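You operate a simulated robot arm through the tools that you are given. There is no shell and no other tool.

The job below is to be done with a simulated two-armed robot. You get a single attempt, and the scene is never put back.

TASK
Clear the open printer's plate and wipe it clean.
Fine: switch off first, slide the bed well forward, the spacer into the dark parts tray, teal cloth back where it lay. What is to be rubbed or washed off counts as gone when no trace of it is left.

It is judged by the outcome, as a careful person would: the job done as asked, and still so three seconds after it is handed in. It fails if anything else is knocked over, pushed out of place, dropped, spilled or broken. Flat cloth is picked up by pressing the open fingertips on it (5 to 10 N) and closing them slowly along it; thin cloth reads only 2 to 8 mm in the jaws.

THE ROBOT
Two 6-joint arms with two-finger parallel grippers on one trunk that stands fixed in place. Base frame: the origin is at the foot of the trunk, x ahead of it, y to its left, z up. Units: cm, rad, N and s.
The left shoulder is at [5, 17, 129.8], the right one opposite. Each reaches about 109.2 cm from its shoulder. Payload 1.57 kg a hand.
The TCP of each hand is the grasp point between the finger pads, 3 cm short of the fingertips. In the tool frame z runs along the fingers and y along their closing line. Largest opening 8 cm; finger width 1.7, thickness 1.2; the body of the gripper, 4 by 8.2 cm, starts 8 cm behind the TCP.
Orientation is that of the tool frame in the base frame, as a unit quaternion [w, x, y, z]. With the fingers straight down and closing along the base's y, the tool's x points along the base's -x, its y along +y and its z along -z.

THE INTERFACE
- The arms move only by the tool send_rows. It takes "left_motion", "right_motion" or both (then of equal length, played together; a hand with none holds still); each is a list of rows, each a list of 7 numbers: the shift along the tool's x, y, z in units of 50 mm (1.0 is 50 mm), then the turn, a rotation vector about the tool's x, y, z in units of 4 degrees (1.0 is 4 degrees), then the finger opening in mm, from 0 to 80. In form: [[x, y, z, wx, wy, wz, hand], ...]. A call has 1 to 20 rows; each row shifts and turns the commanded pose from where the row before left it, along the tool's axes as they then stand. A call with a number of a shift or a turn outside -1 to 1 is refused whole. A row lasts 0.2 s, in which the tool goes at most 5 cm and 0.15 rad; a call with a longer step from one row to the next is refused whole, and so is a gripper value outside its range. A pose out of reach is approached as far as the arm can. The call stops where the force on the tool passes 50 N (or 10 N more than at its start, if that is more) or the arm is blocked; 0.2 s more then pass. Each finger travels about 7.2 cm/s and halts on what it meets, pressing with about 27 N; the grip force reading is that of the motor and also rises with nothing between the fingers. The clock runs only during rows and for 0.2 s after the last one: add rows that do not move to give the fingers time. The reply holds the time, the measured pose of the TCP, the force on the tool along the base axes, the opening and the grip force, in the units named above and with some noise, with the torque about the TCP (base axes, N m) and any sound that the robot's microphone picked up, and new pictures: "pictures" is both (left out), scene, wrist or none (wrist: the cameras of the hands that moved).
- Cameras (640 x 400 px; columns grow to the right, rows downward): "scene" is now at [2.96, 4.01, 186.66]; the picture's right is [0.48, -0.88, 0.00], its down [-0.65, -0.36, -0.67] and it looks along [0.59, 0.32, -0.74] (base axes); focal length 317 px, centre (320, 200). "left" rides on the left gripper at [7.2, 0.7, -12.2] in its tool frame; the picture's right is [-0.09, 1.00, 0.00], its down [-0.84, -0.08, -0.54] and it looks along [-0.54, -0.05, 0.84] (tool axes); focal length 238 px, centre (320, 200). "right" rides on the right gripper at [7.2, -0.7, -12.2] in its tool frame; the picture's right is [0.09, 1.00, 0.00], its down [-0.84, 0.08, -0.54] and it looks along [-0.54, 0.05, 0.84] (tool axes); focal length 238 px, centre (320, 200). There is no depth. A picture from a camera that has moved, and an enlarged one, comes with that camera's place and axes in the base frame and with its lens.
- slide_trunk(by): slides the trunk up (or, below 0, down) by that many cm; the arms and the scene camera ride with it, the base frame stays. It gives what a move gives, with no picture.
- head_to(pan, tilt): turns the head with the scene camera to pan (to the left, within 1.501 rad either way) and tilt (down, from -0.506 to 1.204), counted from straight ahead of the robot. It gives what a move gives, and a new picture of the scene camera.
- zoom(camera, box): a new picture of the part [left, top, right, bottom] of that camera's present view, enlarged. The clock stands still meanwhile.
- finish_job(): hands the job in; it is judged then, once.

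Nothing tells you positions but the pictures and the camera data. Unless the task says otherwise, let go and move clear before handing in.

The tools are called as name(argument=value, ...) on one line, values as JSON. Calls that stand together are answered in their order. send_rows: Moves the arms, as the interface text tells. Its arguments: {"type":"object","properties":{"left_motion":{"type":"array","items":{"type":"array","items":{"type":"number"}}},"right_motion":{"type":"array","items":{"type":"array","items":{"type":"number"}}},"pictures":{"type":"string","enum":["both","scene","wrist","none"]}},"required":[]} The other tools are called the same way: slide_trunk (by) moves the trunk up or down; head_to (pan, tilt) turns the head that bears the scene camera; zoom (camera, box) takes an enlarged picture of a part of a camera's view; finish_job () hands the job in.

At the start:

```text
t: 0.0
left_eef_pos: [44.79, 51.43, 118.78]
left_tcp_rot: [0.0, 0.0, 1.0, 0.0]
left_force: [-1.0, -0.9, -0.2]
left_wrist_torque: [-0.01, 0.01, -0.02]
left_opening: 8.0
left_grip_force: 0.1
right_eef_pos: [71.82, 5.4, 118.72]
right_tcp_rot: [0.0, 0.0, 1.0, 0.0]
right_force: [0.4, 0.4, -0.4]
right_wrist_torque: [0.04, 0.03, -0.01]
right_opening: 8.0
right_grip_force: 0.2
trunk travel left (down, up): [-91.3, 5.7]
head pan, tilt (commanded): [0.501, 0.836]
```

scene: 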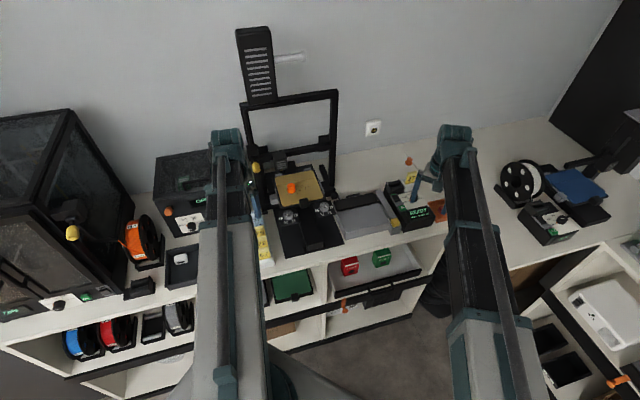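
right: 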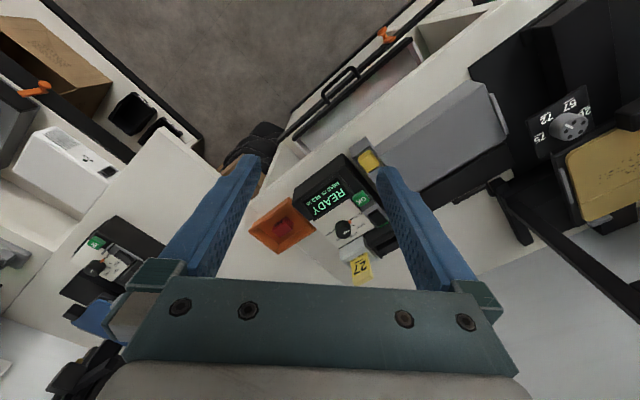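
left: 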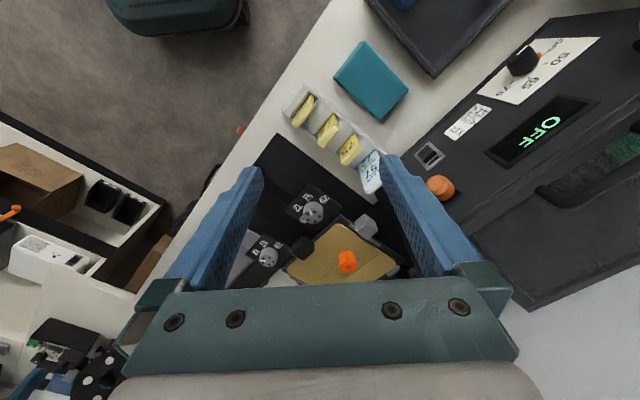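

I see an open-frame printer at centre-left of the bench with an orange part on a gold plate, a folded teal cloth near the left hand, and several boxes and trays. I'll look closer before moving anything.

zoom(camera="scene", box=[220, 80, 460, 270])

zoom(camera="left", box=[220, 20, 480, 300])

zoom(camera="right", box=[220, 60, 640, 300])

zoom(camera="scene", box=[0, 120, 280, 370])

```text
2.11 times, centred on (340, 175) of scene
camera zoom: at [2.96, 4.01, 186.66], right [0.48, -0.88, 0.0], down [-0.65, -0.36, -0.67], along [0.59, 0.32, -0.74], focal length 667 px, centre (278, 253)
```

zoom: 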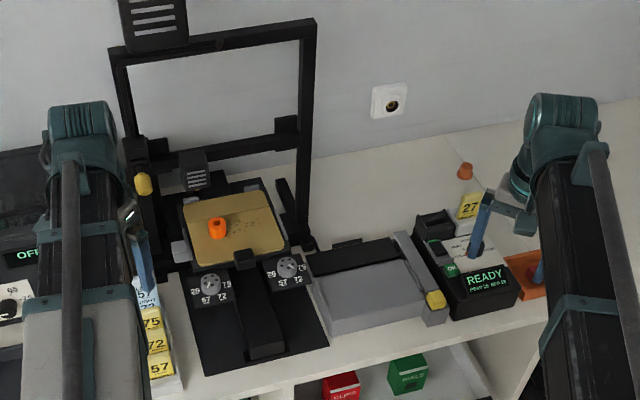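

```text
1.43 times, centred on (350, 160) of left
camera zoom: at [37.53, 52.08, 130.91], right [0.09, 1.0, 0.0], down [0.84, -0.08, 0.54], along [0.54, -0.05, -0.84], focal length 340 px, centre (277, 257)
```

zoom: 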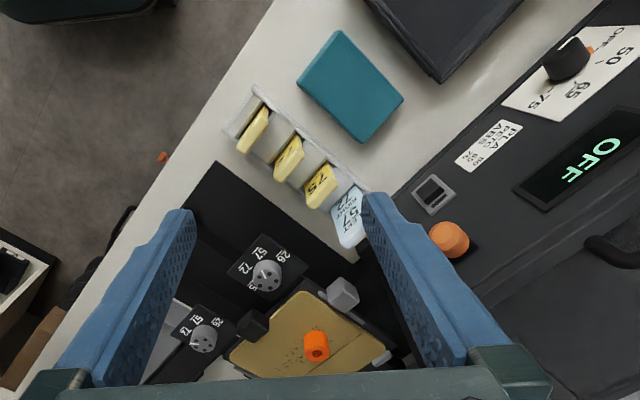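

```text
1.52 times, centred on (430, 180) of right
camera zoom: at [64.5, 4.8, 130.93], right [-0.09, 1.0, 0.0], down [0.84, 0.08, 0.54], along [0.54, 0.05, -0.84], focal length 363 px, centre (152, 230)
```

zoom: 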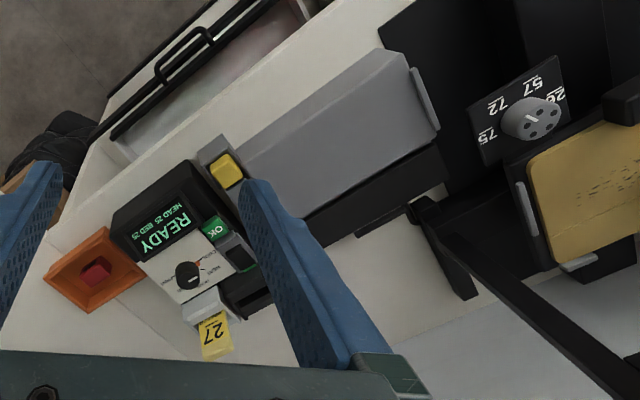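

```text
1.60 times, centred on (140, 245) of scene
camera zoom: at [2.96, 4.01, 186.66], right [0.48, -0.88, 0.0], down [-0.65, -0.36, -0.67], along [0.59, 0.32, -0.74], focal length 507 px, centre (608, 128)
```

zoom: 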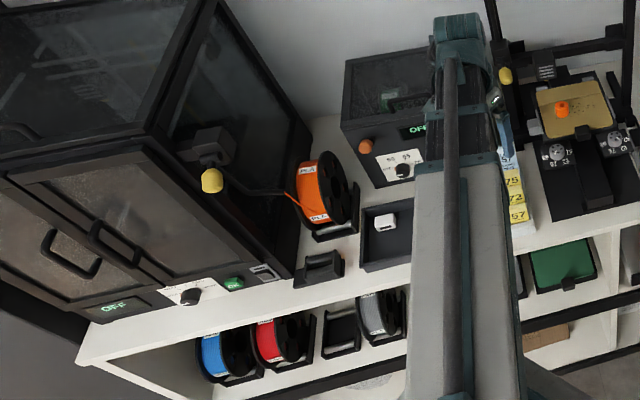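

Next I pan the head around to find all the candidates (trays, switches) before moving the arms.

head_to(pan=0.9, tilt=0.7)

head_to(pan=-0.2, tilt=0.8)

head_to(pan=0.2, tilt=0.9)

```text
t: 0.9
left_eef_pos: [44.68, 51.36, 118.75]
left_tcp_rot: [0.0, 0.0, 1.0, 0.0]
left_force: [-0.4, -0.1, 0.1]
left_wrist_torque: [0.01, -0.02, -0.02]
left_opening: 7.98
left_grip_force: 0.1
right_eef_pos: [71.76, 5.42, 118.8]
right_tcp_rot: [0.001, -0.001, 1.0, -0.001]
right_force: [-0.5, 0.7, 0.3]
right_wrist_torque: [-0.01, 0.02, 0.02]
right_opening: 8.0
right_grip_force: 0.1
trunk travel left (down, up): [-91.3, 5.7]
head pan, tilt (commanded): [0.901, 0.7]
camera scene: at [1.33, 6.87, 187.77], right [0.78, -0.62, 0.0], down [-0.4, -0.5, -0.76], along [0.48, 0.6, -0.64], focal length 317 px, centre (320, 200)
```

scene: 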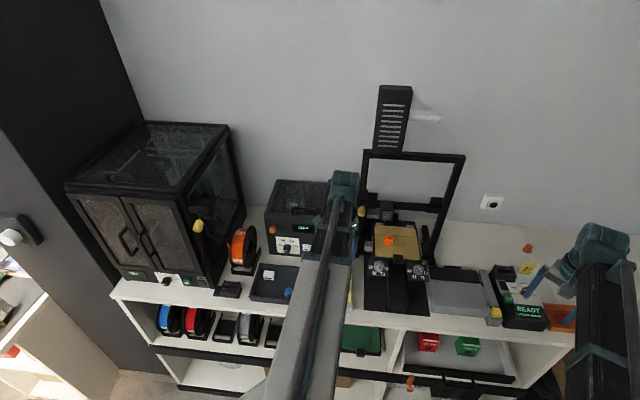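

```text
t: 2.2
left_eef_pos: [44.67, 51.32, 118.73]
left_tcp_rot: [0.001, 0.001, 1.0, 0.0]
left_force: [-0.6, 0.2, 0.0]
left_wrist_torque: [0.04, 0.02, 0.01]
left_opening: 8.01
left_grip_force: 0.1
right_eef_pos: [71.75, 5.39, 118.72]
right_tcp_rot: [0.0, 0.0, 1.0, 0.0]
right_force: [0.8, -0.2, 0.3]
right_wrist_torque: [-0.01, 0.0, 0.01]
right_opening: 8.01
right_grip_force: 0.1
trunk travel left (down, up): [-91.3, 5.7]
head pan, tilt (commanded): [-0.201, 0.799]
camera scene: at [3.95, -1.38, 186.95], right [-0.2, -0.98, 0.0], down [-0.7, 0.14, -0.7], along [0.68, -0.14, -0.72], focal length 317 px, centre (320, 200)
```

scene: 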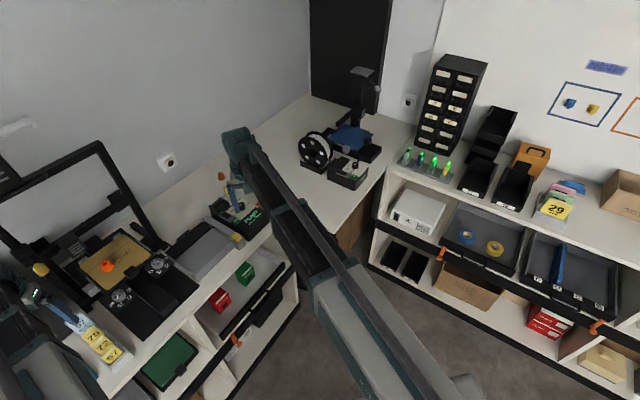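

```text
t: 3.1
left_eef_pos: [44.79, 51.36, 118.72]
left_tcp_rot: [0.0, 0.0, 1.0, -0.001]
left_force: [0.5, 0.7, -0.1]
left_wrist_torque: [0.04, 0.0, -0.02]
left_opening: 7.99
left_grip_force: 0.1
right_eef_pos: [71.8, 5.35, 118.71]
right_tcp_rot: [0.0, 0.0, 1.0, 0.0]
right_force: [0.2, -0.6, 0.1]
right_wrist_torque: [0.01, -0.01, 0.0]
right_opening: 8.01
right_grip_force: 0.2
trunk travel left (down, up): [-91.3, 5.7]
head pan, tilt (commanded): [0.201, 0.901]
camera scene: at [3.45, 1.72, 186.16], right [0.2, -0.98, 0.0], down [-0.77, -0.16, -0.62], along [0.61, 0.12, -0.78], focal length 317 px, centre (320, 200)
```

scene: 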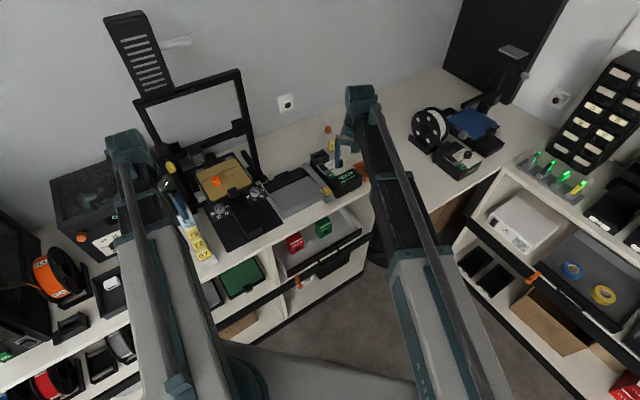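

The open printer is on the diagonal bench: orange spacer near (72, 54, 100), control box near (87, 8, 96), and the dark tray left of the teal cloth. Next I zoom in on details.

zoom(camera="right", box=[240, 130, 420, 290])

zoom(camera="left", box=[260, 160, 420, 300])

zoom(camera="left", box=[270, 20, 470, 200])

zoom(camera="scene", box=[290, 80, 420, 220])

zoom(camera="scene", box=[160, 120, 300, 270])

```text
2.50 times, centred on (330, 210) of right
camera zoom: at [64.5, 4.8, 130.93], right [-0.09, 1.0, 0.0], down [0.84, 0.08, 0.54], along [0.54, 0.05, -0.84], focal length 596 px, centre (295, 175)
```

zoom: 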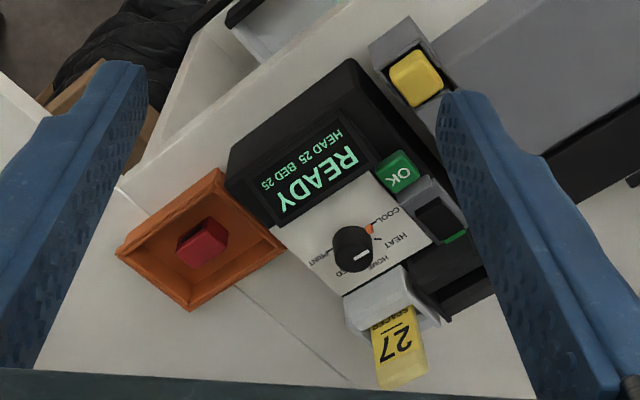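

```text
2.86 times, centred on (340, 230) of left
camera zoom: at [37.53, 52.08, 130.91], right [0.09, 1.0, 0.0], down [0.84, -0.08, 0.54], along [0.54, -0.05, -0.84], focal length 681 px, centre (263, 114)
```

zoom: 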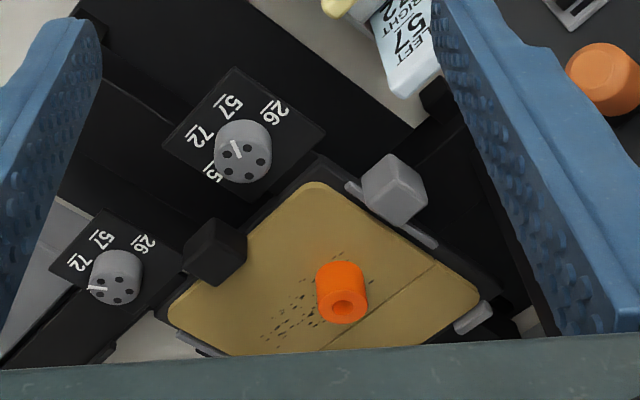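

```text
2.22 times, centred on (370, 110) of left
camera zoom: at [37.53, 52.08, 130.91], right [0.09, 1.0, 0.0], down [0.84, -0.08, 0.54], along [0.54, -0.05, -0.84], focal length 530 px, centre (209, 400)
```

zoom: 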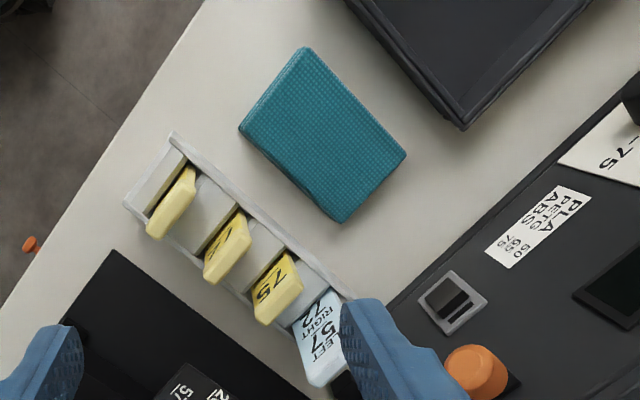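

```text
2.86 times, centred on (355, 150) of scene
camera zoom: at [3.45, 1.72, 186.16], right [0.2, -0.98, 0.0], down [-0.77, -0.16, -0.62], along [0.61, 0.12, -0.78], focal length 906 px, centre (220, 343)
```

zoom: 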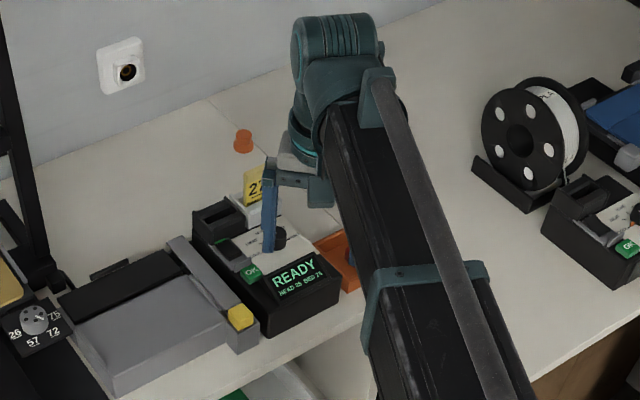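

```text
2.67 times, centred on (230, 195) of scene
camera zoom: at [3.45, 1.72, 186.16], right [0.2, -0.98, 0.0], down [-0.77, -0.16, -0.62], along [0.61, 0.12, -0.78], focal length 845 px, centre (560, 213)
```

zoom: 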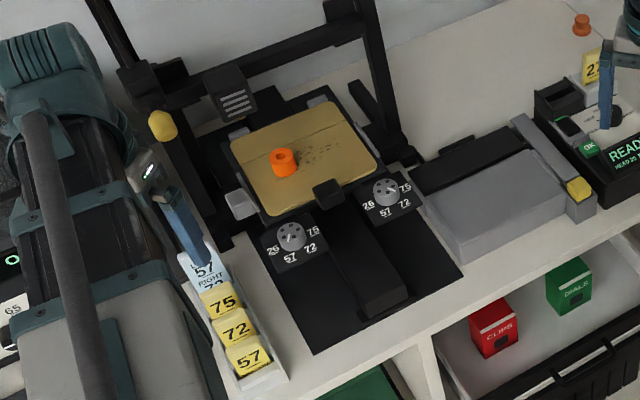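

I'll zoom tightly on the control box switch and, for comparison, the switch of the dry box (which reads OFF).

zoom(camera="right", box=[320, 170, 400, 230])

zoom(camera="left", box=[390, 120, 480, 210])

zoom(camera="left", box=[290, 200, 410, 290])

zoom(camera="scene", box=[310, 140, 370, 200])

```text
6.67 times, centred on (360, 200) of right
camera zoom: at [64.5, 4.8, 130.93], right [-0.09, 1.0, 0.0], down [0.84, 0.08, 0.54], along [0.54, 0.05, -0.84], focal length 1589 px, centre (53, 200)
```

zoom: 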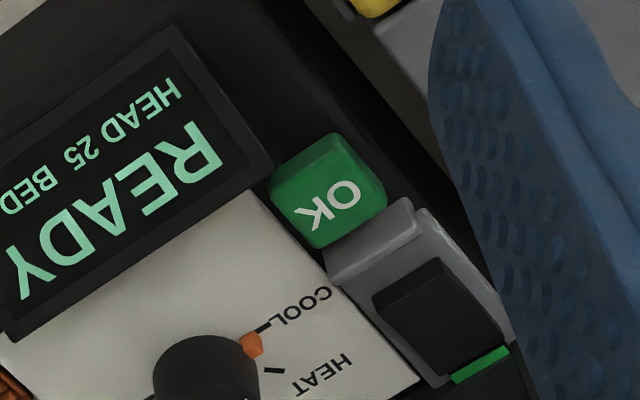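

```text
4.44 times, centred on (435, 165) of left
camera zoom: at [37.53, 52.08, 130.91], right [0.09, 1.0, 0.0], down [0.84, -0.08, 0.54], along [0.54, -0.05, -0.84], focal length 1059 px, centre (-191, 356)
```

zoom: 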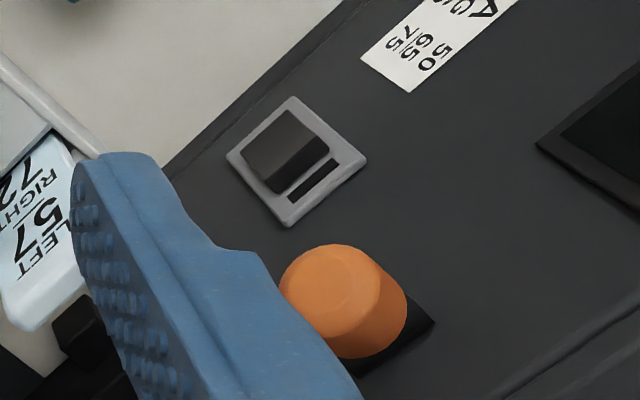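

```text
4.44 times, centred on (350, 245) of left
camera zoom: at [37.53, 52.08, 130.91], right [0.09, 1.0, 0.0], down [0.84, -0.08, 0.54], along [0.54, -0.05, -0.84], focal length 1059 px, centre (187, 0)
```

zoom: 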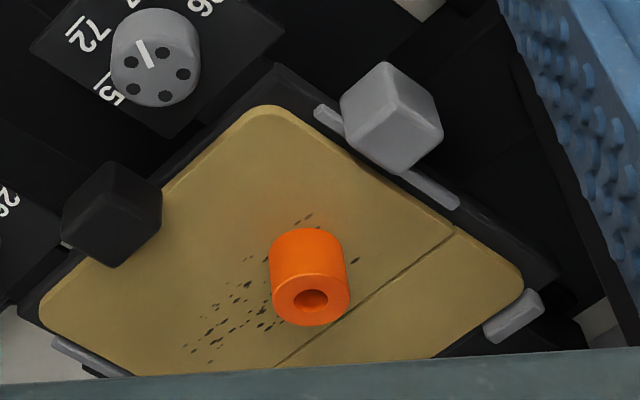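

```text
6.67 times, centred on (340, 170) of scene
camera zoom: at [3.45, 1.72, 186.16], right [0.2, -0.98, 0.0], down [-0.77, -0.16, -0.62], along [0.61, 0.12, -0.78], focal length 2113 px, centre (187, 400)
```

zoom: 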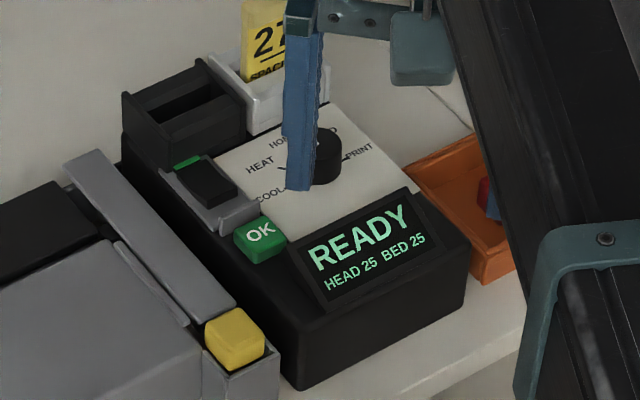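

The gantry spans roughly (63,64)–(83,41), right over the plate, and the control box's rocker (green lamp lit) is near (88, 17, 98). I turn the right hand 45° to line up with the bench and look from closer.

send_rows(right_motion=[[0, 0, 0, 0, 0, -0.95, 80], [0, 0, 0, 0, 0, -0.95, 80], [0, 0, 0, 0, 0, -0.95, 80], [0, 0, 0, 0, 0, -0.95, 80], [0, 0, 0, 0, 0, -0.95, 80], [0, 0, 0, 0, 0, -0.95, 80], [0, 0, 0, 0, 0, -0.95, 80], [0, 0, 0, 0, 0, -0.95, 80], [0, 0, 0, 0, 0, -0.95, 80], [0, 0, 0, 0, 0, -0.95, 80], [0, 0, 0, 0, 0, -0.95, 80], [0, 0, 0, 0, 0, -0.8, 80]], pictures="wrist")

```text
t: 5.7
left_eef_pos: [44.71, 51.37, 118.7]
left_tcp_rot: [-0.001, 0.0, 1.0, 0.0]
left_force: [-0.2, 0.4, -0.3]
left_wrist_torque: [-0.02, 0.01, -0.03]
left_opening: 8.04
left_grip_force: 0.1
right_eef_pos: [71.67, 5.45, 118.67]
right_tcp_rot: [0.0, -0.383, 0.924, 0.0]
right_force: [0.7, 0.0, 0.4]
right_wrist_torque: [-0.03, 0.01, 0.0]
right_opening: 7.99
right_grip_force: 0.1
trunk travel left (down, up): [-91.3, 5.7]
head pan, tilt (commanded): [0.201, 0.901]
camera right: at [67.05, -0.05, 130.93], right [-0.77, 0.64, 0.0], down [0.54, 0.65, 0.54], along [0.35, 0.42, -0.84], focal length 238 px, centre (320, 200)
```

right: 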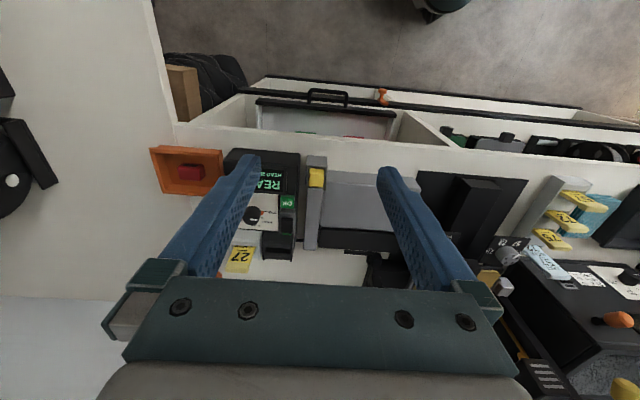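

send_rows(right_motion=[[-0.466, -0.168, 0.308, 0, 0, 0, 80], [-0.466, -0.168, 0.308, 0, 0, 0, 80], [-0.466, -0.168, 0.308, 0, 0, 0, 80], [-0.466, -0.168, 0.308, 0, 0, 0, 80], [-0.466, -0.168, 0.308, 0, 0, 0, 80]], pictures="both")

zoom(camera="right", box=[240, 120, 400, 240])

```text
t: 6.9
left_eef_pos: [44.83, 51.47, 118.83]
left_tcp_rot: [0.0, 0.0, 1.0, 0.0]
left_force: [0.5, 0.5, -0.2]
left_wrist_torque: [-0.02, 0.01, 0.0]
left_opening: 7.95
left_grip_force: 0.1
right_eef_pos: [82.97, 10.88, 118.78]
right_tcp_rot: [0.0, -0.383, 0.924, -0.001]
right_force: [-0.1, -0.2, 0.6]
right_wrist_torque: [-0.02, -0.04, 0.0]
right_opening: 8.03
right_grip_force: 0.2
right hand out of reach, approached as far as the arm can: row 1, 2, 3, 4, 5
trunk travel left (down, up): [-91.3, 5.7]
head pan, tilt (commanded): [0.201, 0.901]
camera scene: at [3.52, 1.76, 186.15], right [0.2, -0.98, 0.0], down [-0.77, -0.16, -0.62], along [0.61, 0.12, -0.78], focal length 317 px, centre (320, 200)
camera right: at [78.33, 5.4, 130.89], right [-0.77, 0.64, 0.0], down [0.54, 0.65, 0.54], along [0.35, 0.42, -0.84], focal length 238 px, centre (320, 200)
```

scene: 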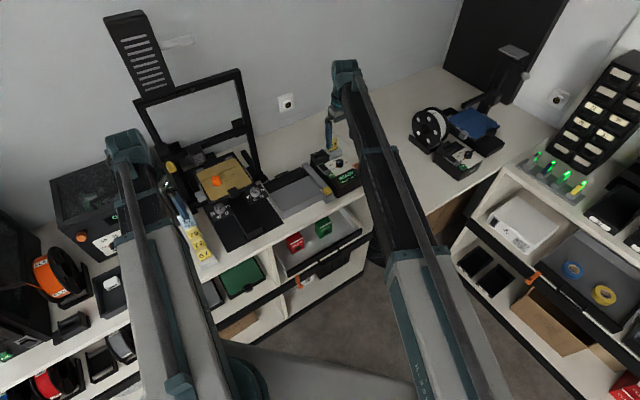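
right: 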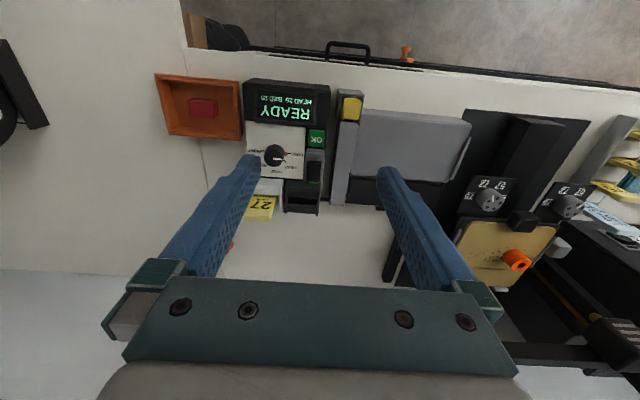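

```text
3.33 times, centred on (320, 180) of right
camera zoom: at [78.33, 5.4, 130.89], right [-0.77, 0.64, 0.0], down [0.54, 0.65, 0.54], along [0.35, 0.42, -0.84], focal length 794 px, centre (320, 267)
```

zoom: 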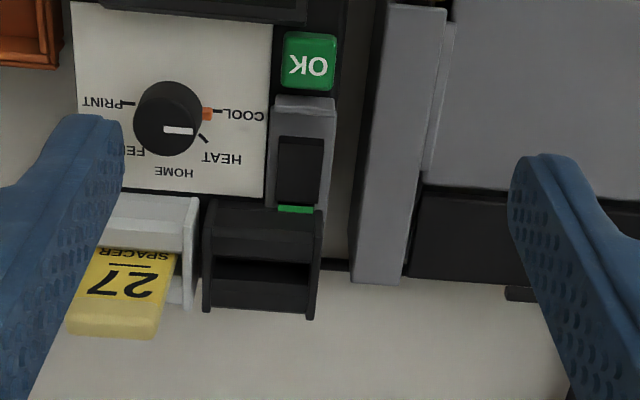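

The rocker with its green lamp lit is clear now; the right hand couldn't go lower at this trunk height. I lower the trunk a bit (both hands are high over clear space).

slide_trunk(by=-8)

zoom(camera="right", box=[220, 80, 380, 220])

zoom(camera="left", box=[0, 0, 640, 400])

zoom(camera="scene", box=[0, 0, 640, 400])

```text
t: 8.0
left_eef_pos: [44.77, 51.39, 110.77]
left_tcp_rot: [0.0, 0.0, 1.0, 0.0]
left_force: [0.1, 0.5, 0.2]
left_wrist_torque: [0.0, 0.01, -0.01]
left_opening: 8.0
left_grip_force: 0.1
right_eef_pos: [82.92, 10.85, 110.76]
right_tcp_rot: [0.0, -0.383, 0.924, 0.0]
right_force: [-0.3, 0.7, 0.3]
right_wrist_torque: [0.02, 0.01, -0.01]
right_opening: 7.99
right_grip_force: 0.0
trunk travel left (down, up): [-83.3, 13.7]
head pan, tilt (commanded): [0.201, 0.901]
```

```text
2.86 times, centred on (300, 150) of right
camera zoom: at [78.21, 5.35, 122.94], right [-0.77, 0.64, 0.0], down [0.54, 0.65, 0.54], along [0.35, 0.42, -0.84], focal length 681 px, centre (377, 343)
```

zoom: 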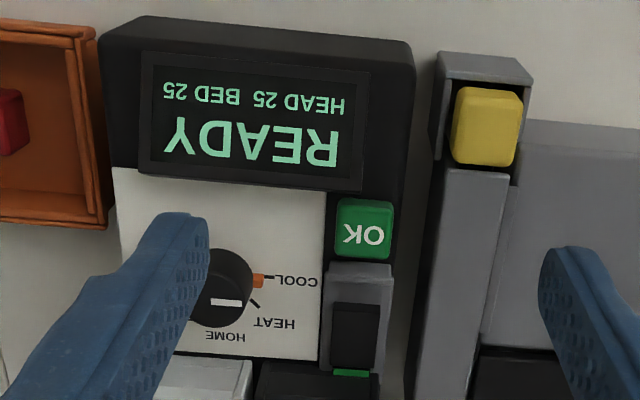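

```text
1.00 times, centred on (320, 200) of left (not enlarged: the box is as wide or as high as the picture)
camera zoom: at [37.52, 52.08, 122.92], right [0.09, 1.0, 0.0], down [0.84, -0.08, 0.54], along [0.54, -0.05, -0.84], focal length 238 px, centre (320, 200)
```

zoom: 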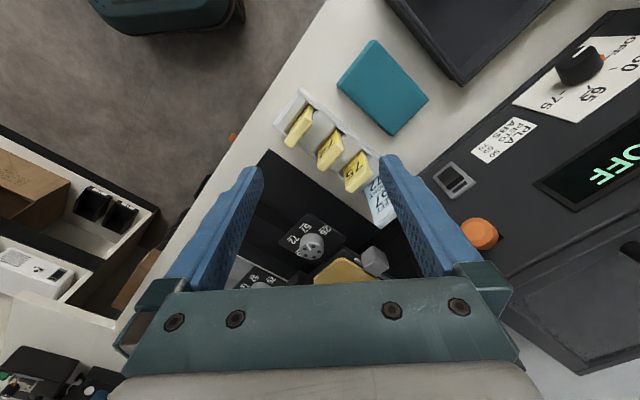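

```text
1.00 times, centred on (320, 200) of scene (not enlarged: the box is as wide or as high as the picture)
camera zoom: at [3.43, 1.72, 178.16], right [0.2, -0.98, 0.0], down [-0.77, -0.16, -0.62], along [0.61, 0.12, -0.78], focal length 317 px, centre (320, 200)
```

zoom: 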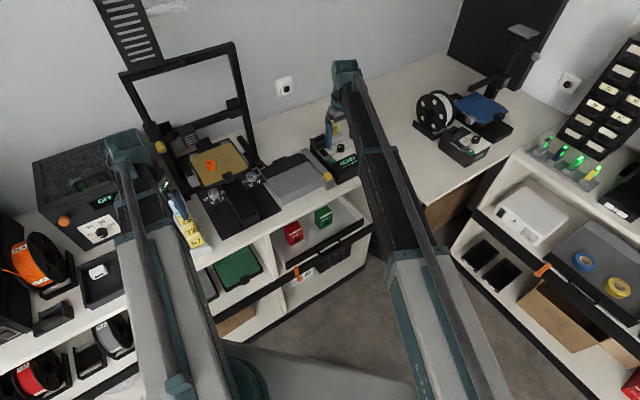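

zoom(camera="right", box=[290, 135, 350, 180])

zoom(camera="left", box=[425, 150, 485, 210])

zoom(camera="scene", box=[300, 120, 360, 190])

zoom(camera="scene", box=[430, 110, 500, 170])

```text
8.89 times, centred on (320, 158) of right
camera zoom: at [78.21, 5.35, 122.94], right [-0.77, 0.64, 0.0], down [0.54, 0.65, 0.54], along [0.35, 0.42, -0.84], focal length 2119 px, centre (320, 578)
```

zoom: 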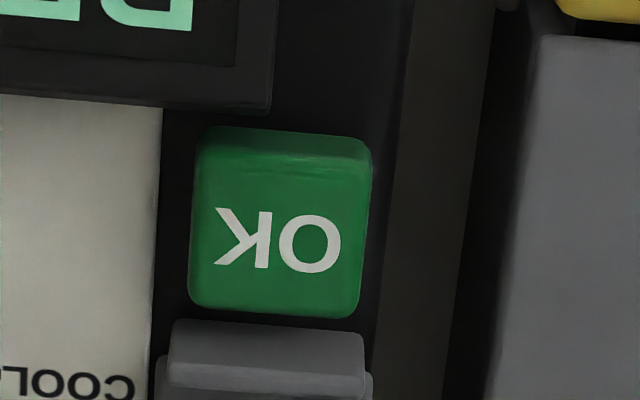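

```text
6.67 times, centred on (455, 180) of left
camera zoom: at [37.52, 52.08, 122.92], right [0.09, 1.0, 0.0], down [0.84, -0.08, 0.54], along [0.54, -0.05, -0.84], focal length 1589 px, centre (-580, 333)
```

zoom: 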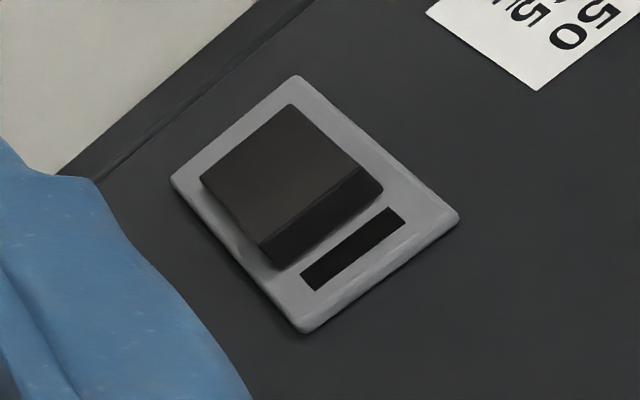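

```text
5.71 times, centred on (330, 155) of scene
camera zoom: at [3.43, 1.72, 178.16], right [0.2, -0.98, 0.0], down [-0.77, -0.16, -0.62], along [0.61, 0.12, -0.78], focal length 1811 px, centre (263, 457)
```

zoom: 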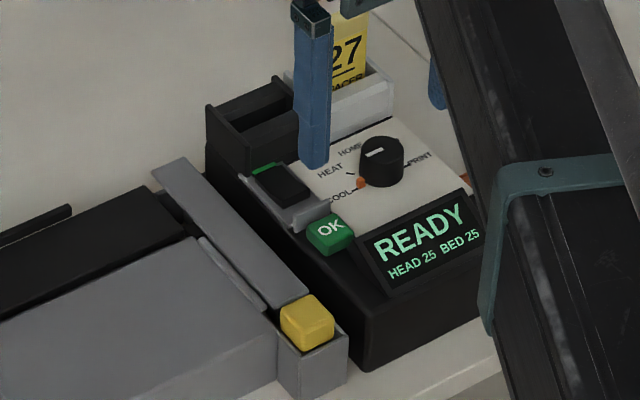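

```text
6.67 times, centred on (465, 140) of scene
camera zoom: at [3.43, 1.72, 178.16], right [0.2, -0.98, 0.0], down [-0.77, -0.16, -0.62], along [0.61, 0.12, -0.78], focal length 2113 px, centre (-647, 600)
```

zoom: 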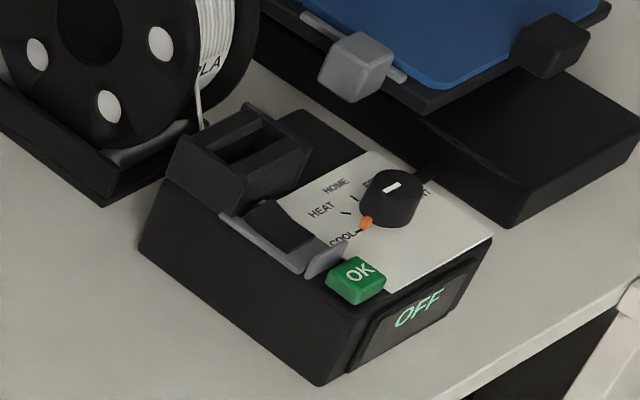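

zoom(camera="scene", box=[450, 125, 475, 145])

zoom(camera="scene", box=[320, 140, 345, 165])

zoom(camera="right", box=[290, 165, 350, 215])

```text
16.00 times, centred on (462, 135) of scene
camera zoom: at [3.43, 1.72, 178.16], right [0.2, -0.98, 0.0], down [-0.77, -0.16, -0.62], along [0.61, 0.12, -0.78], focal length 5072 px, centre (-1960, 1240)
```

zoom: 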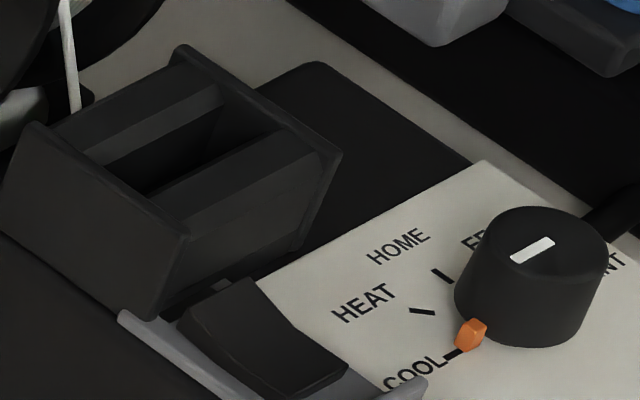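

```text
16.00 times, centred on (332, 152) of scene
camera zoom: at [3.43, 1.72, 178.16], right [0.2, -0.98, 0.0], down [-0.77, -0.16, -0.62], along [0.61, 0.12, -0.78], focal length 5072 px, centre (120, 960)
```

zoom: 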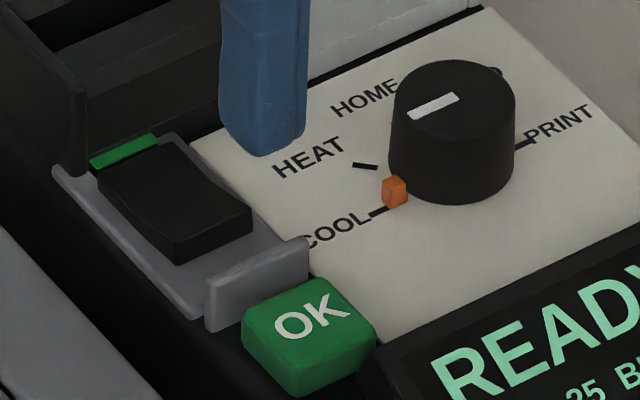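

```text
8.00 times, centred on (320, 190) of right
camera zoom: at [78.21, 5.35, 122.94], right [-0.77, 0.64, 0.0], down [0.54, 0.65, 0.54], along [0.35, 0.42, -0.84], focal length 1907 px, centre (320, 280)
```

zoom: 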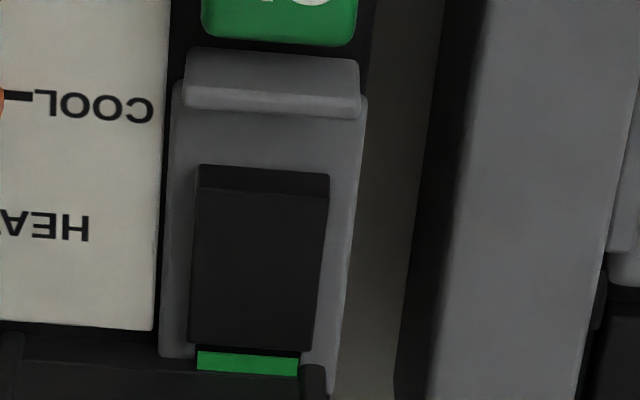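

The rocker is ON with its near (user-side) end raised; the OFF twin on the other bench has the near end down, so I must press the near end. First a test of how the arm can move vertically here.

send_rows(right_motion=[[0, 0, 0.2, 0, 0, 0, 80]], pictures="none")

send_rows(right_motion=[[0, 0, -0.4, 0, 0, 0, 80]], pictures="none")

```text
t: 8.4
left_eef_pos: [44.81, 51.47, 110.73]
left_tcp_rot: [0.0, 0.0, 1.0, 0.001]
left_force: [0.9, -0.5, -0.6]
left_wrist_torque: [0.03, 0.02, 0.0]
left_opening: 8.02
left_grip_force: 0.0
right_eef_pos: [82.95, 10.85, 110.79]
right_tcp_rot: [0.0, -0.383, 0.924, 0.0]
right_force: [-0.7, -0.2, 0.6]
right_wrist_torque: [0.0, -0.03, -0.03]
right_opening: 8.02
right_grip_force: 0.1
right hand out of reach, approached as far as the arm can: row 1
trunk travel left (down, up): [-83.3, 13.7]
head pan, tilt (commanded): [0.201, 0.901]
```

```text
t: 8.8
left_eef_pos: [44.81, 51.44, 110.73]
left_tcp_rot: [0.0, 0.0, 1.0, 0.001]
left_force: [-0.3, -0.2, -0.6]
left_wrist_torque: [0.03, -0.02, 0.02]
left_opening: 7.98
left_grip_force: 0.1
right_eef_pos: [83.02, 10.74, 110.63]
right_tcp_rot: [0.0, -0.382, 0.924, 0.0]
right_force: [1.0, -0.3, -0.6]
right_wrist_torque: [0.0, -0.01, 0.0]
right_opening: 8.0
right_grip_force: 0.0
right hand out of reach, approached as far as the arm can: row 1
trunk travel left (down, up): [-83.3, 13.7]
head pan, tilt (commanded): [0.201, 0.901]
```

send_rows(right_motion=[[0, 0, -0.8, 0, 0, 0, 80], [0, 0, -0.8, 0, 0, 0, 80]], pictures="none")

```text
t: 9.4
left_eef_pos: [44.77, 51.43, 110.69]
left_tcp_rot: [0.0, -0.001, 1.0, 0.0]
left_force: [0.3, 0.1, -0.2]
left_wrist_torque: [0.0, -0.03, 0.03]
left_opening: 7.99
left_grip_force: 0.1
right_eef_pos: [83.03, 10.84, 110.8]
right_tcp_rot: [0.0, -0.383, 0.924, 0.0]
right_force: [0.5, -0.1, 0.2]
right_wrist_torque: [0.01, -0.02, 0.01]
right_opening: 7.98
right_grip_force: 0.0
right hand out of reach, approached as far as the arm can: row 1, 2
trunk travel left (down, up): [-83.3, 13.7]
head pan, tilt (commanded): [0.201, 0.901]
```

send_rows(right_motion=[[0.8, 0, 0, 0, 0, 0, 80], [0.8, 0, 0, 0, 0, 0, 80], [0, 0, -0.6, 0, 0, 0, 80]], pictures="none")

```text
t: 10.2
left_eef_pos: [44.73, 51.47, 110.76]
left_tcp_rot: [-0.001, 0.0, 1.0, -0.001]
left_force: [-0.2, -0.1, -0.1]
left_wrist_torque: [0.01, -0.02, -0.01]
left_opening: 8.0
left_grip_force: 0.0
right_eef_pos: [77.09, 5.07, 110.78]
right_tcp_rot: [0.0, -0.383, 0.924, 0.0]
right_force: [0.4, -0.6, 0.2]
right_wrist_torque: [0.0, 0.01, -0.03]
right_opening: 8.0
right_grip_force: 0.1
right hand out of reach, approached as far as the arm can: row 3
trunk travel left (down, up): [-83.3, 13.7]
head pan, tilt (commanded): [0.201, 0.901]
```

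Interesting: the arms move freely in the plane, but with fingers down the height seems tied to the trunk. I look at the arm structure, and test whether tilting the right hand changes its height.

head_to(pan=0.5, tilt=1.2)

head_to(pan=1.4, tilt=0.9)

head_to(pan=-0.9, tilt=1.0)

```text
t: 11.0
left_eef_pos: [44.88, 51.48, 110.69]
left_tcp_rot: [0.0, -0.001, 1.0, 0.0]
left_force: [0.4, -0.6, -0.3]
left_wrist_torque: [0.0, 0.0, -0.01]
left_opening: 7.98
left_grip_force: 0.1
right_eef_pos: [77.06, 5.02, 110.73]
right_tcp_rot: [0.0, -0.383, 0.924, -0.001]
right_force: [-0.6, 0.7, 0.2]
right_wrist_torque: [0.01, 0.02, -0.02]
right_opening: 8.0
right_grip_force: 0.0
trunk travel left (down, up): [-83.3, 13.7]
head pan, tilt (commanded): [0.499, 1.201]
camera scene: at [0.96, 2.9, 176.18], right [0.48, -0.88, 0.0], down [-0.82, -0.45, -0.36], along [0.32, 0.17, -0.93], focal length 317 px, centre (320, 200)
```

scene: 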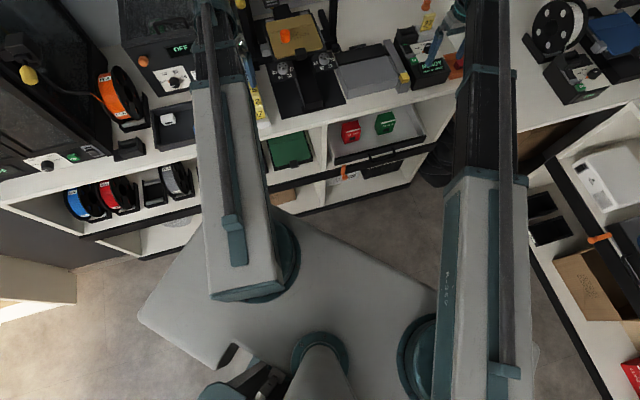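

```text
t: 12.2
left_eef_pos: [44.83, 51.41, 110.65]
left_tcp_rot: [0.001, 0.0, 1.0, 0.0]
left_force: [-0.3, 0.1, 0.3]
left_wrist_torque: [0.0, -0.01, 0.01]
left_opening: 7.98
left_grip_force: 0.0
right_eef_pos: [77.13, 5.14, 110.73]
right_tcp_rot: [0.0, -0.383, 0.924, 0.0]
right_force: [0.0, -0.6, -0.6]
right_wrist_torque: [-0.03, 0.01, 0.0]
right_opening: 7.99
right_grip_force: 0.1
trunk travel left (down, up): [-83.3, 13.7]
head pan, tilt (commanded): [1.4, 0.901]
camera scene: at [-2.66, 7.66, 178.16], right [0.99, -0.17, 0.0], down [-0.13, -0.77, -0.62], along [0.11, 0.61, -0.78], focal length 317 px, centre (320, 200)
```

scene: 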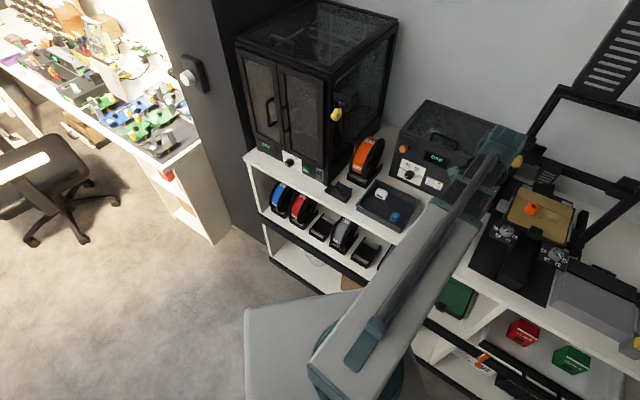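

```text
t: 14.4
left_eef_pos: [44.8, 51.24, 110.82]
left_tcp_rot: [0.001, 0.0, 1.0, -0.001]
left_force: [-0.4, 0.2, 0.7]
left_wrist_torque: [0.02, 0.01, 0.02]
left_opening: 7.99
left_grip_force: 0.1
right_eef_pos: [77.09, 5.14, 110.75]
right_tcp_rot: [0.0, -0.383, 0.924, 0.0]
right_force: [-1.2, 0.0, -0.4]
right_wrist_torque: [0.0, -0.01, 0.0]
right_opening: 8.0
right_grip_force: 0.0
trunk travel left (down, up): [-83.3, 13.7]
head pan, tilt (commanded): [-0.901, 1.0]
camera scene: at [0.38, -5.24, 177.44], right [-0.78, -0.62, 0.0], down [-0.52, 0.66, -0.54], along [0.34, -0.42, -0.84], focal length 317 px, centre (320, 200)
```

scene: 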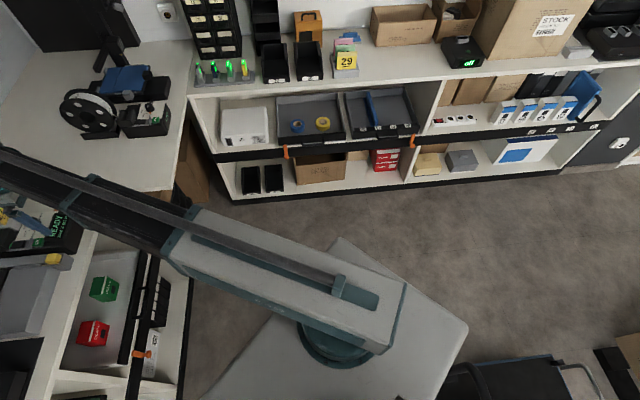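

The arms are telescoping booms at fixed height, so the trunk gives the vertical motion for both hands. I move the left hand off the bench front (clear of the card rack) before lowering further.

send_rows(left_motion=[[-0.05, -0.8, 0, 0, 0, 0, 80], [-0.05, -0.8, 0, 0, 0, 0, 80], [-0.05, -0.8, 0, 0, 0, 0, 80], [-0.05, -0.8, 0, 0, 0, 0, 80], [-0.05, -0.8, 0, 0, 0, 0, 80]], pictures="wrist")

head_to(pan=0.3, tilt=0.9)

```text
t: 15.6
left_eef_pos: [45.99, 31.36, 110.78]
left_tcp_rot: [-0.001, 0.001, 1.0, -0.001]
left_force: [0.2, 0.1, 0.1]
left_wrist_torque: [0.03, -0.02, -0.01]
left_opening: 8.01
left_grip_force: 0.0
right_eef_pos: [77.17, 5.06, 110.69]
right_tcp_rot: [0.0, -0.383, 0.924, 0.0]
right_force: [0.3, -0.1, 0.8]
right_wrist_torque: [0.05, -0.01, 0.0]
right_opening: 8.02
right_grip_force: 0.0
trunk travel left (down, up): [-83.3, 13.7]
head pan, tilt (commanded): [-0.901, 1.0]
camera left: at [38.77, 32.13, 122.92], right [0.09, 1.0, 0.0], down [0.84, -0.08, 0.54], along [0.54, -0.05, -0.84], focal length 238 px, centre (320, 200)
```

left: 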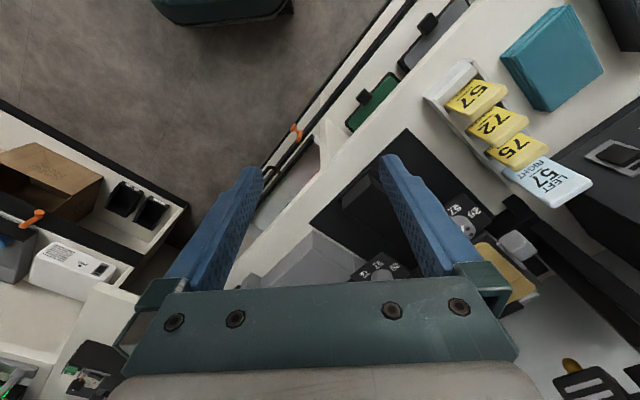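

```text
t: 17.0
left_eef_pos: [46.04, 31.53, 110.75]
left_tcp_rot: [0.001, 0.0, 1.0, 0.0]
left_force: [-0.3, 0.0, 0.3]
left_wrist_torque: [0.0, -0.01, -0.02]
left_opening: 8.0
left_grip_force: 0.1
right_eef_pos: [77.06, 5.07, 110.71]
right_tcp_rot: [0.001, -0.383, 0.924, 0.0]
right_force: [0.1, -0.6, -0.5]
right_wrist_torque: [0.0, 0.01, 0.02]
right_opening: 8.0
right_grip_force: 0.1
trunk travel left (down, up): [-83.3, 13.7]
head pan, tilt (commanded): [0.3, 0.901]
camera scene: at [3.26, 2.44, 178.16], right [0.29, -0.96, 0.0], down [-0.75, -0.23, -0.62], along [0.59, 0.18, -0.78], focal length 317 px, centre (320, 200)
```

scene: 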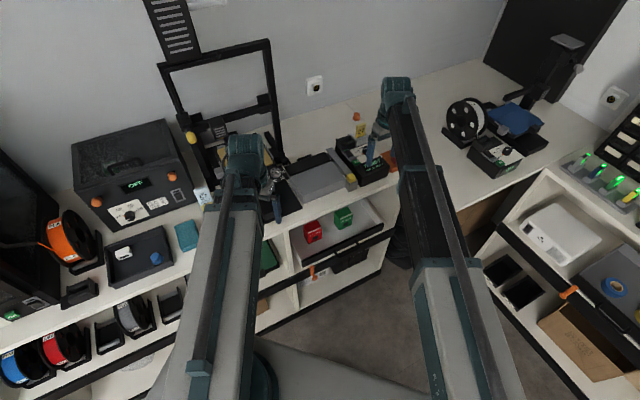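

send_rows(left_motion=[[0, -0.7, 0, 0, 0, 0, 80], [0, -0.7, 0, 0, 0, 0, 80]], right_motion=[[-0.5, 0, 0, 0, 0, 0, 40], [-0.5, -0.3, 0, 0, 0, 0, 0]], pictures="wrist")

```text
t: 17.6
left_eef_pos: [46.09, 24.47, 110.73]
left_tcp_rot: [0.0, 0.0, 1.0, 0.0]
left_force: [0.4, 0.0, -0.5]
left_wrist_torque: [0.04, 0.06, 0.01]
left_opening: 8.0
left_grip_force: 0.0
right_eef_pos: [81.93, 7.6, 110.71]
right_tcp_rot: [0.0, -0.383, 0.924, -0.001]
right_force: [0.3, 0.0, 0.2]
right_wrist_torque: [-0.01, 0.01, -0.01]
right_opening: 0.02
right_grip_force: 0.7
trunk travel left (down, up): [-83.3, 13.7]
head pan, tilt (commanded): [0.3, 0.901]
camera right: at [77.21, 2.03, 122.9], right [-0.77, 0.64, 0.0], down [0.54, 0.65, 0.54], along [0.35, 0.42, -0.84], focal length 238 px, centre (320, 200)
camera left: at [38.84, 25.2, 122.9], right [0.09, 1.0, 0.0], down [0.84, -0.08, 0.54], along [0.54, -0.05, -0.84], focal length 238 px, centre (320, 200)
```

right: 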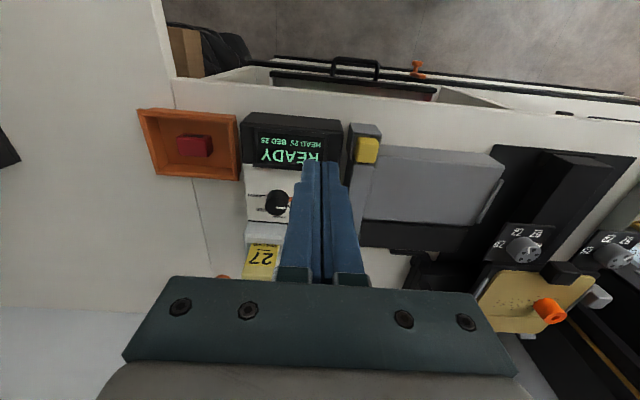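
left: 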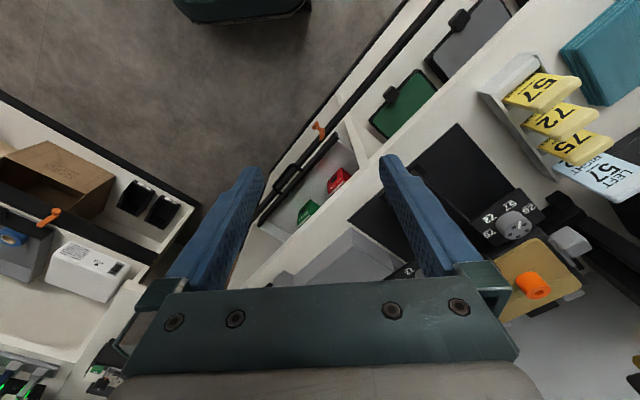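

send_rows(right_motion=[[-0.805, 0.1, 0, 0, 0, 0, 0], [-0.805, 0.1, 0, 0, 0, 0, 0], [-0.805, 0.1, 0, 0, 0, 0, 0]], pictures="both")

zoom(camera="right", box=[240, 40, 400, 180])

zoom(camera="scene", box=[330, 70, 450, 190])

```text
t: 18.4
left_eef_pos: [45.99, 24.4, 110.82]
left_tcp_rot: [0.0, 0.0, 1.0, 0.0]
left_force: [-0.4, -0.4, 0.3]
left_wrist_torque: [0.01, 0.01, -0.01]
left_opening: 7.97
left_grip_force: 0.0
right_eef_pos: [86.05, 15.4, 110.7]
right_tcp_rot: [0.001, -0.383, 0.924, 0.0]
right_force: [0.2, -0.2, -0.2]
right_wrist_torque: [-0.02, -0.01, -0.01]
right_opening: 0.02
right_grip_force: 21.3
right hand out of reach, approached as far as the arm can: row 3
trunk travel left (down, up): [-83.3, 13.7]
head pan, tilt (commanded): [0.3, 0.901]
camera scene: at [3.24, 2.44, 178.16], right [0.3, -0.96, 0.0], down [-0.75, -0.23, -0.62], along [0.59, 0.18, -0.78], focal length 317 px, centre (320, 200)
camera right: at [81.32, 9.85, 122.92], right [-0.77, 0.64, 0.0], down [0.54, 0.65, 0.54], along [0.35, 0.42, -0.84], focal length 238 px, centre (320, 200)
```

scene: 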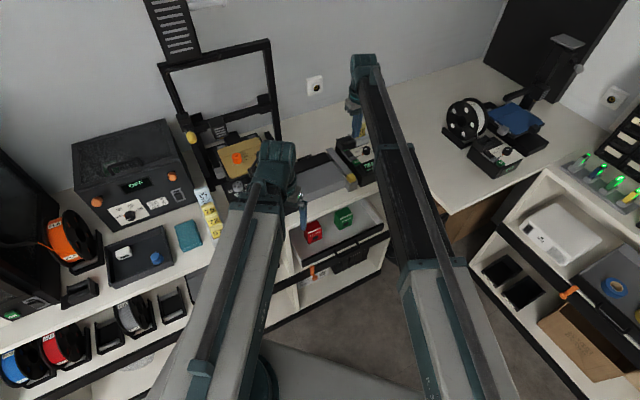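
right: 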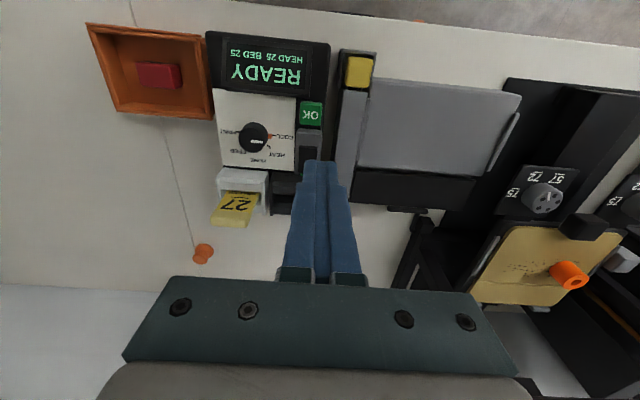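

```text
2.86 times, centred on (320, 110) of right
camera zoom: at [81.32, 9.85, 122.92], right [-0.77, 0.64, 0.0], down [0.54, 0.65, 0.54], along [0.35, 0.42, -0.84], focal length 681 px, centre (320, 457)
```

zoom: 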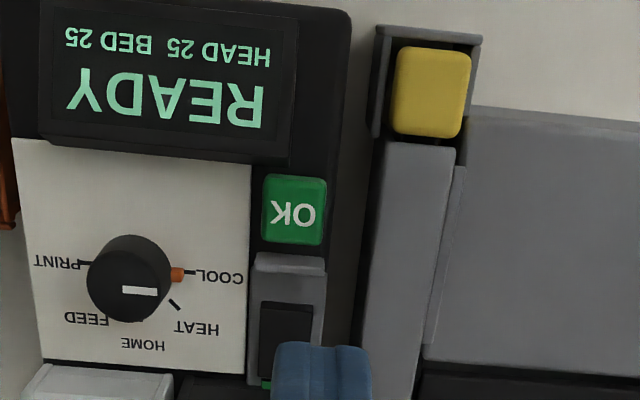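

```text
3.33 times, centred on (390, 130) of scene
camera zoom: at [3.24, 2.44, 178.16], right [0.3, -0.96, 0.0], down [-0.75, -0.23, -0.62], along [0.59, 0.18, -0.78], focal length 1057 px, centre (87, 433)
```

zoom: 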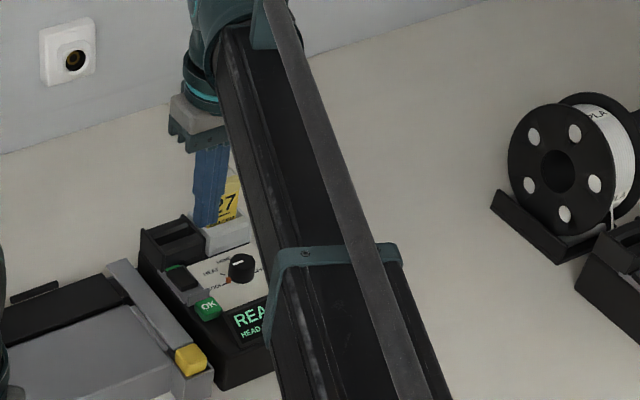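

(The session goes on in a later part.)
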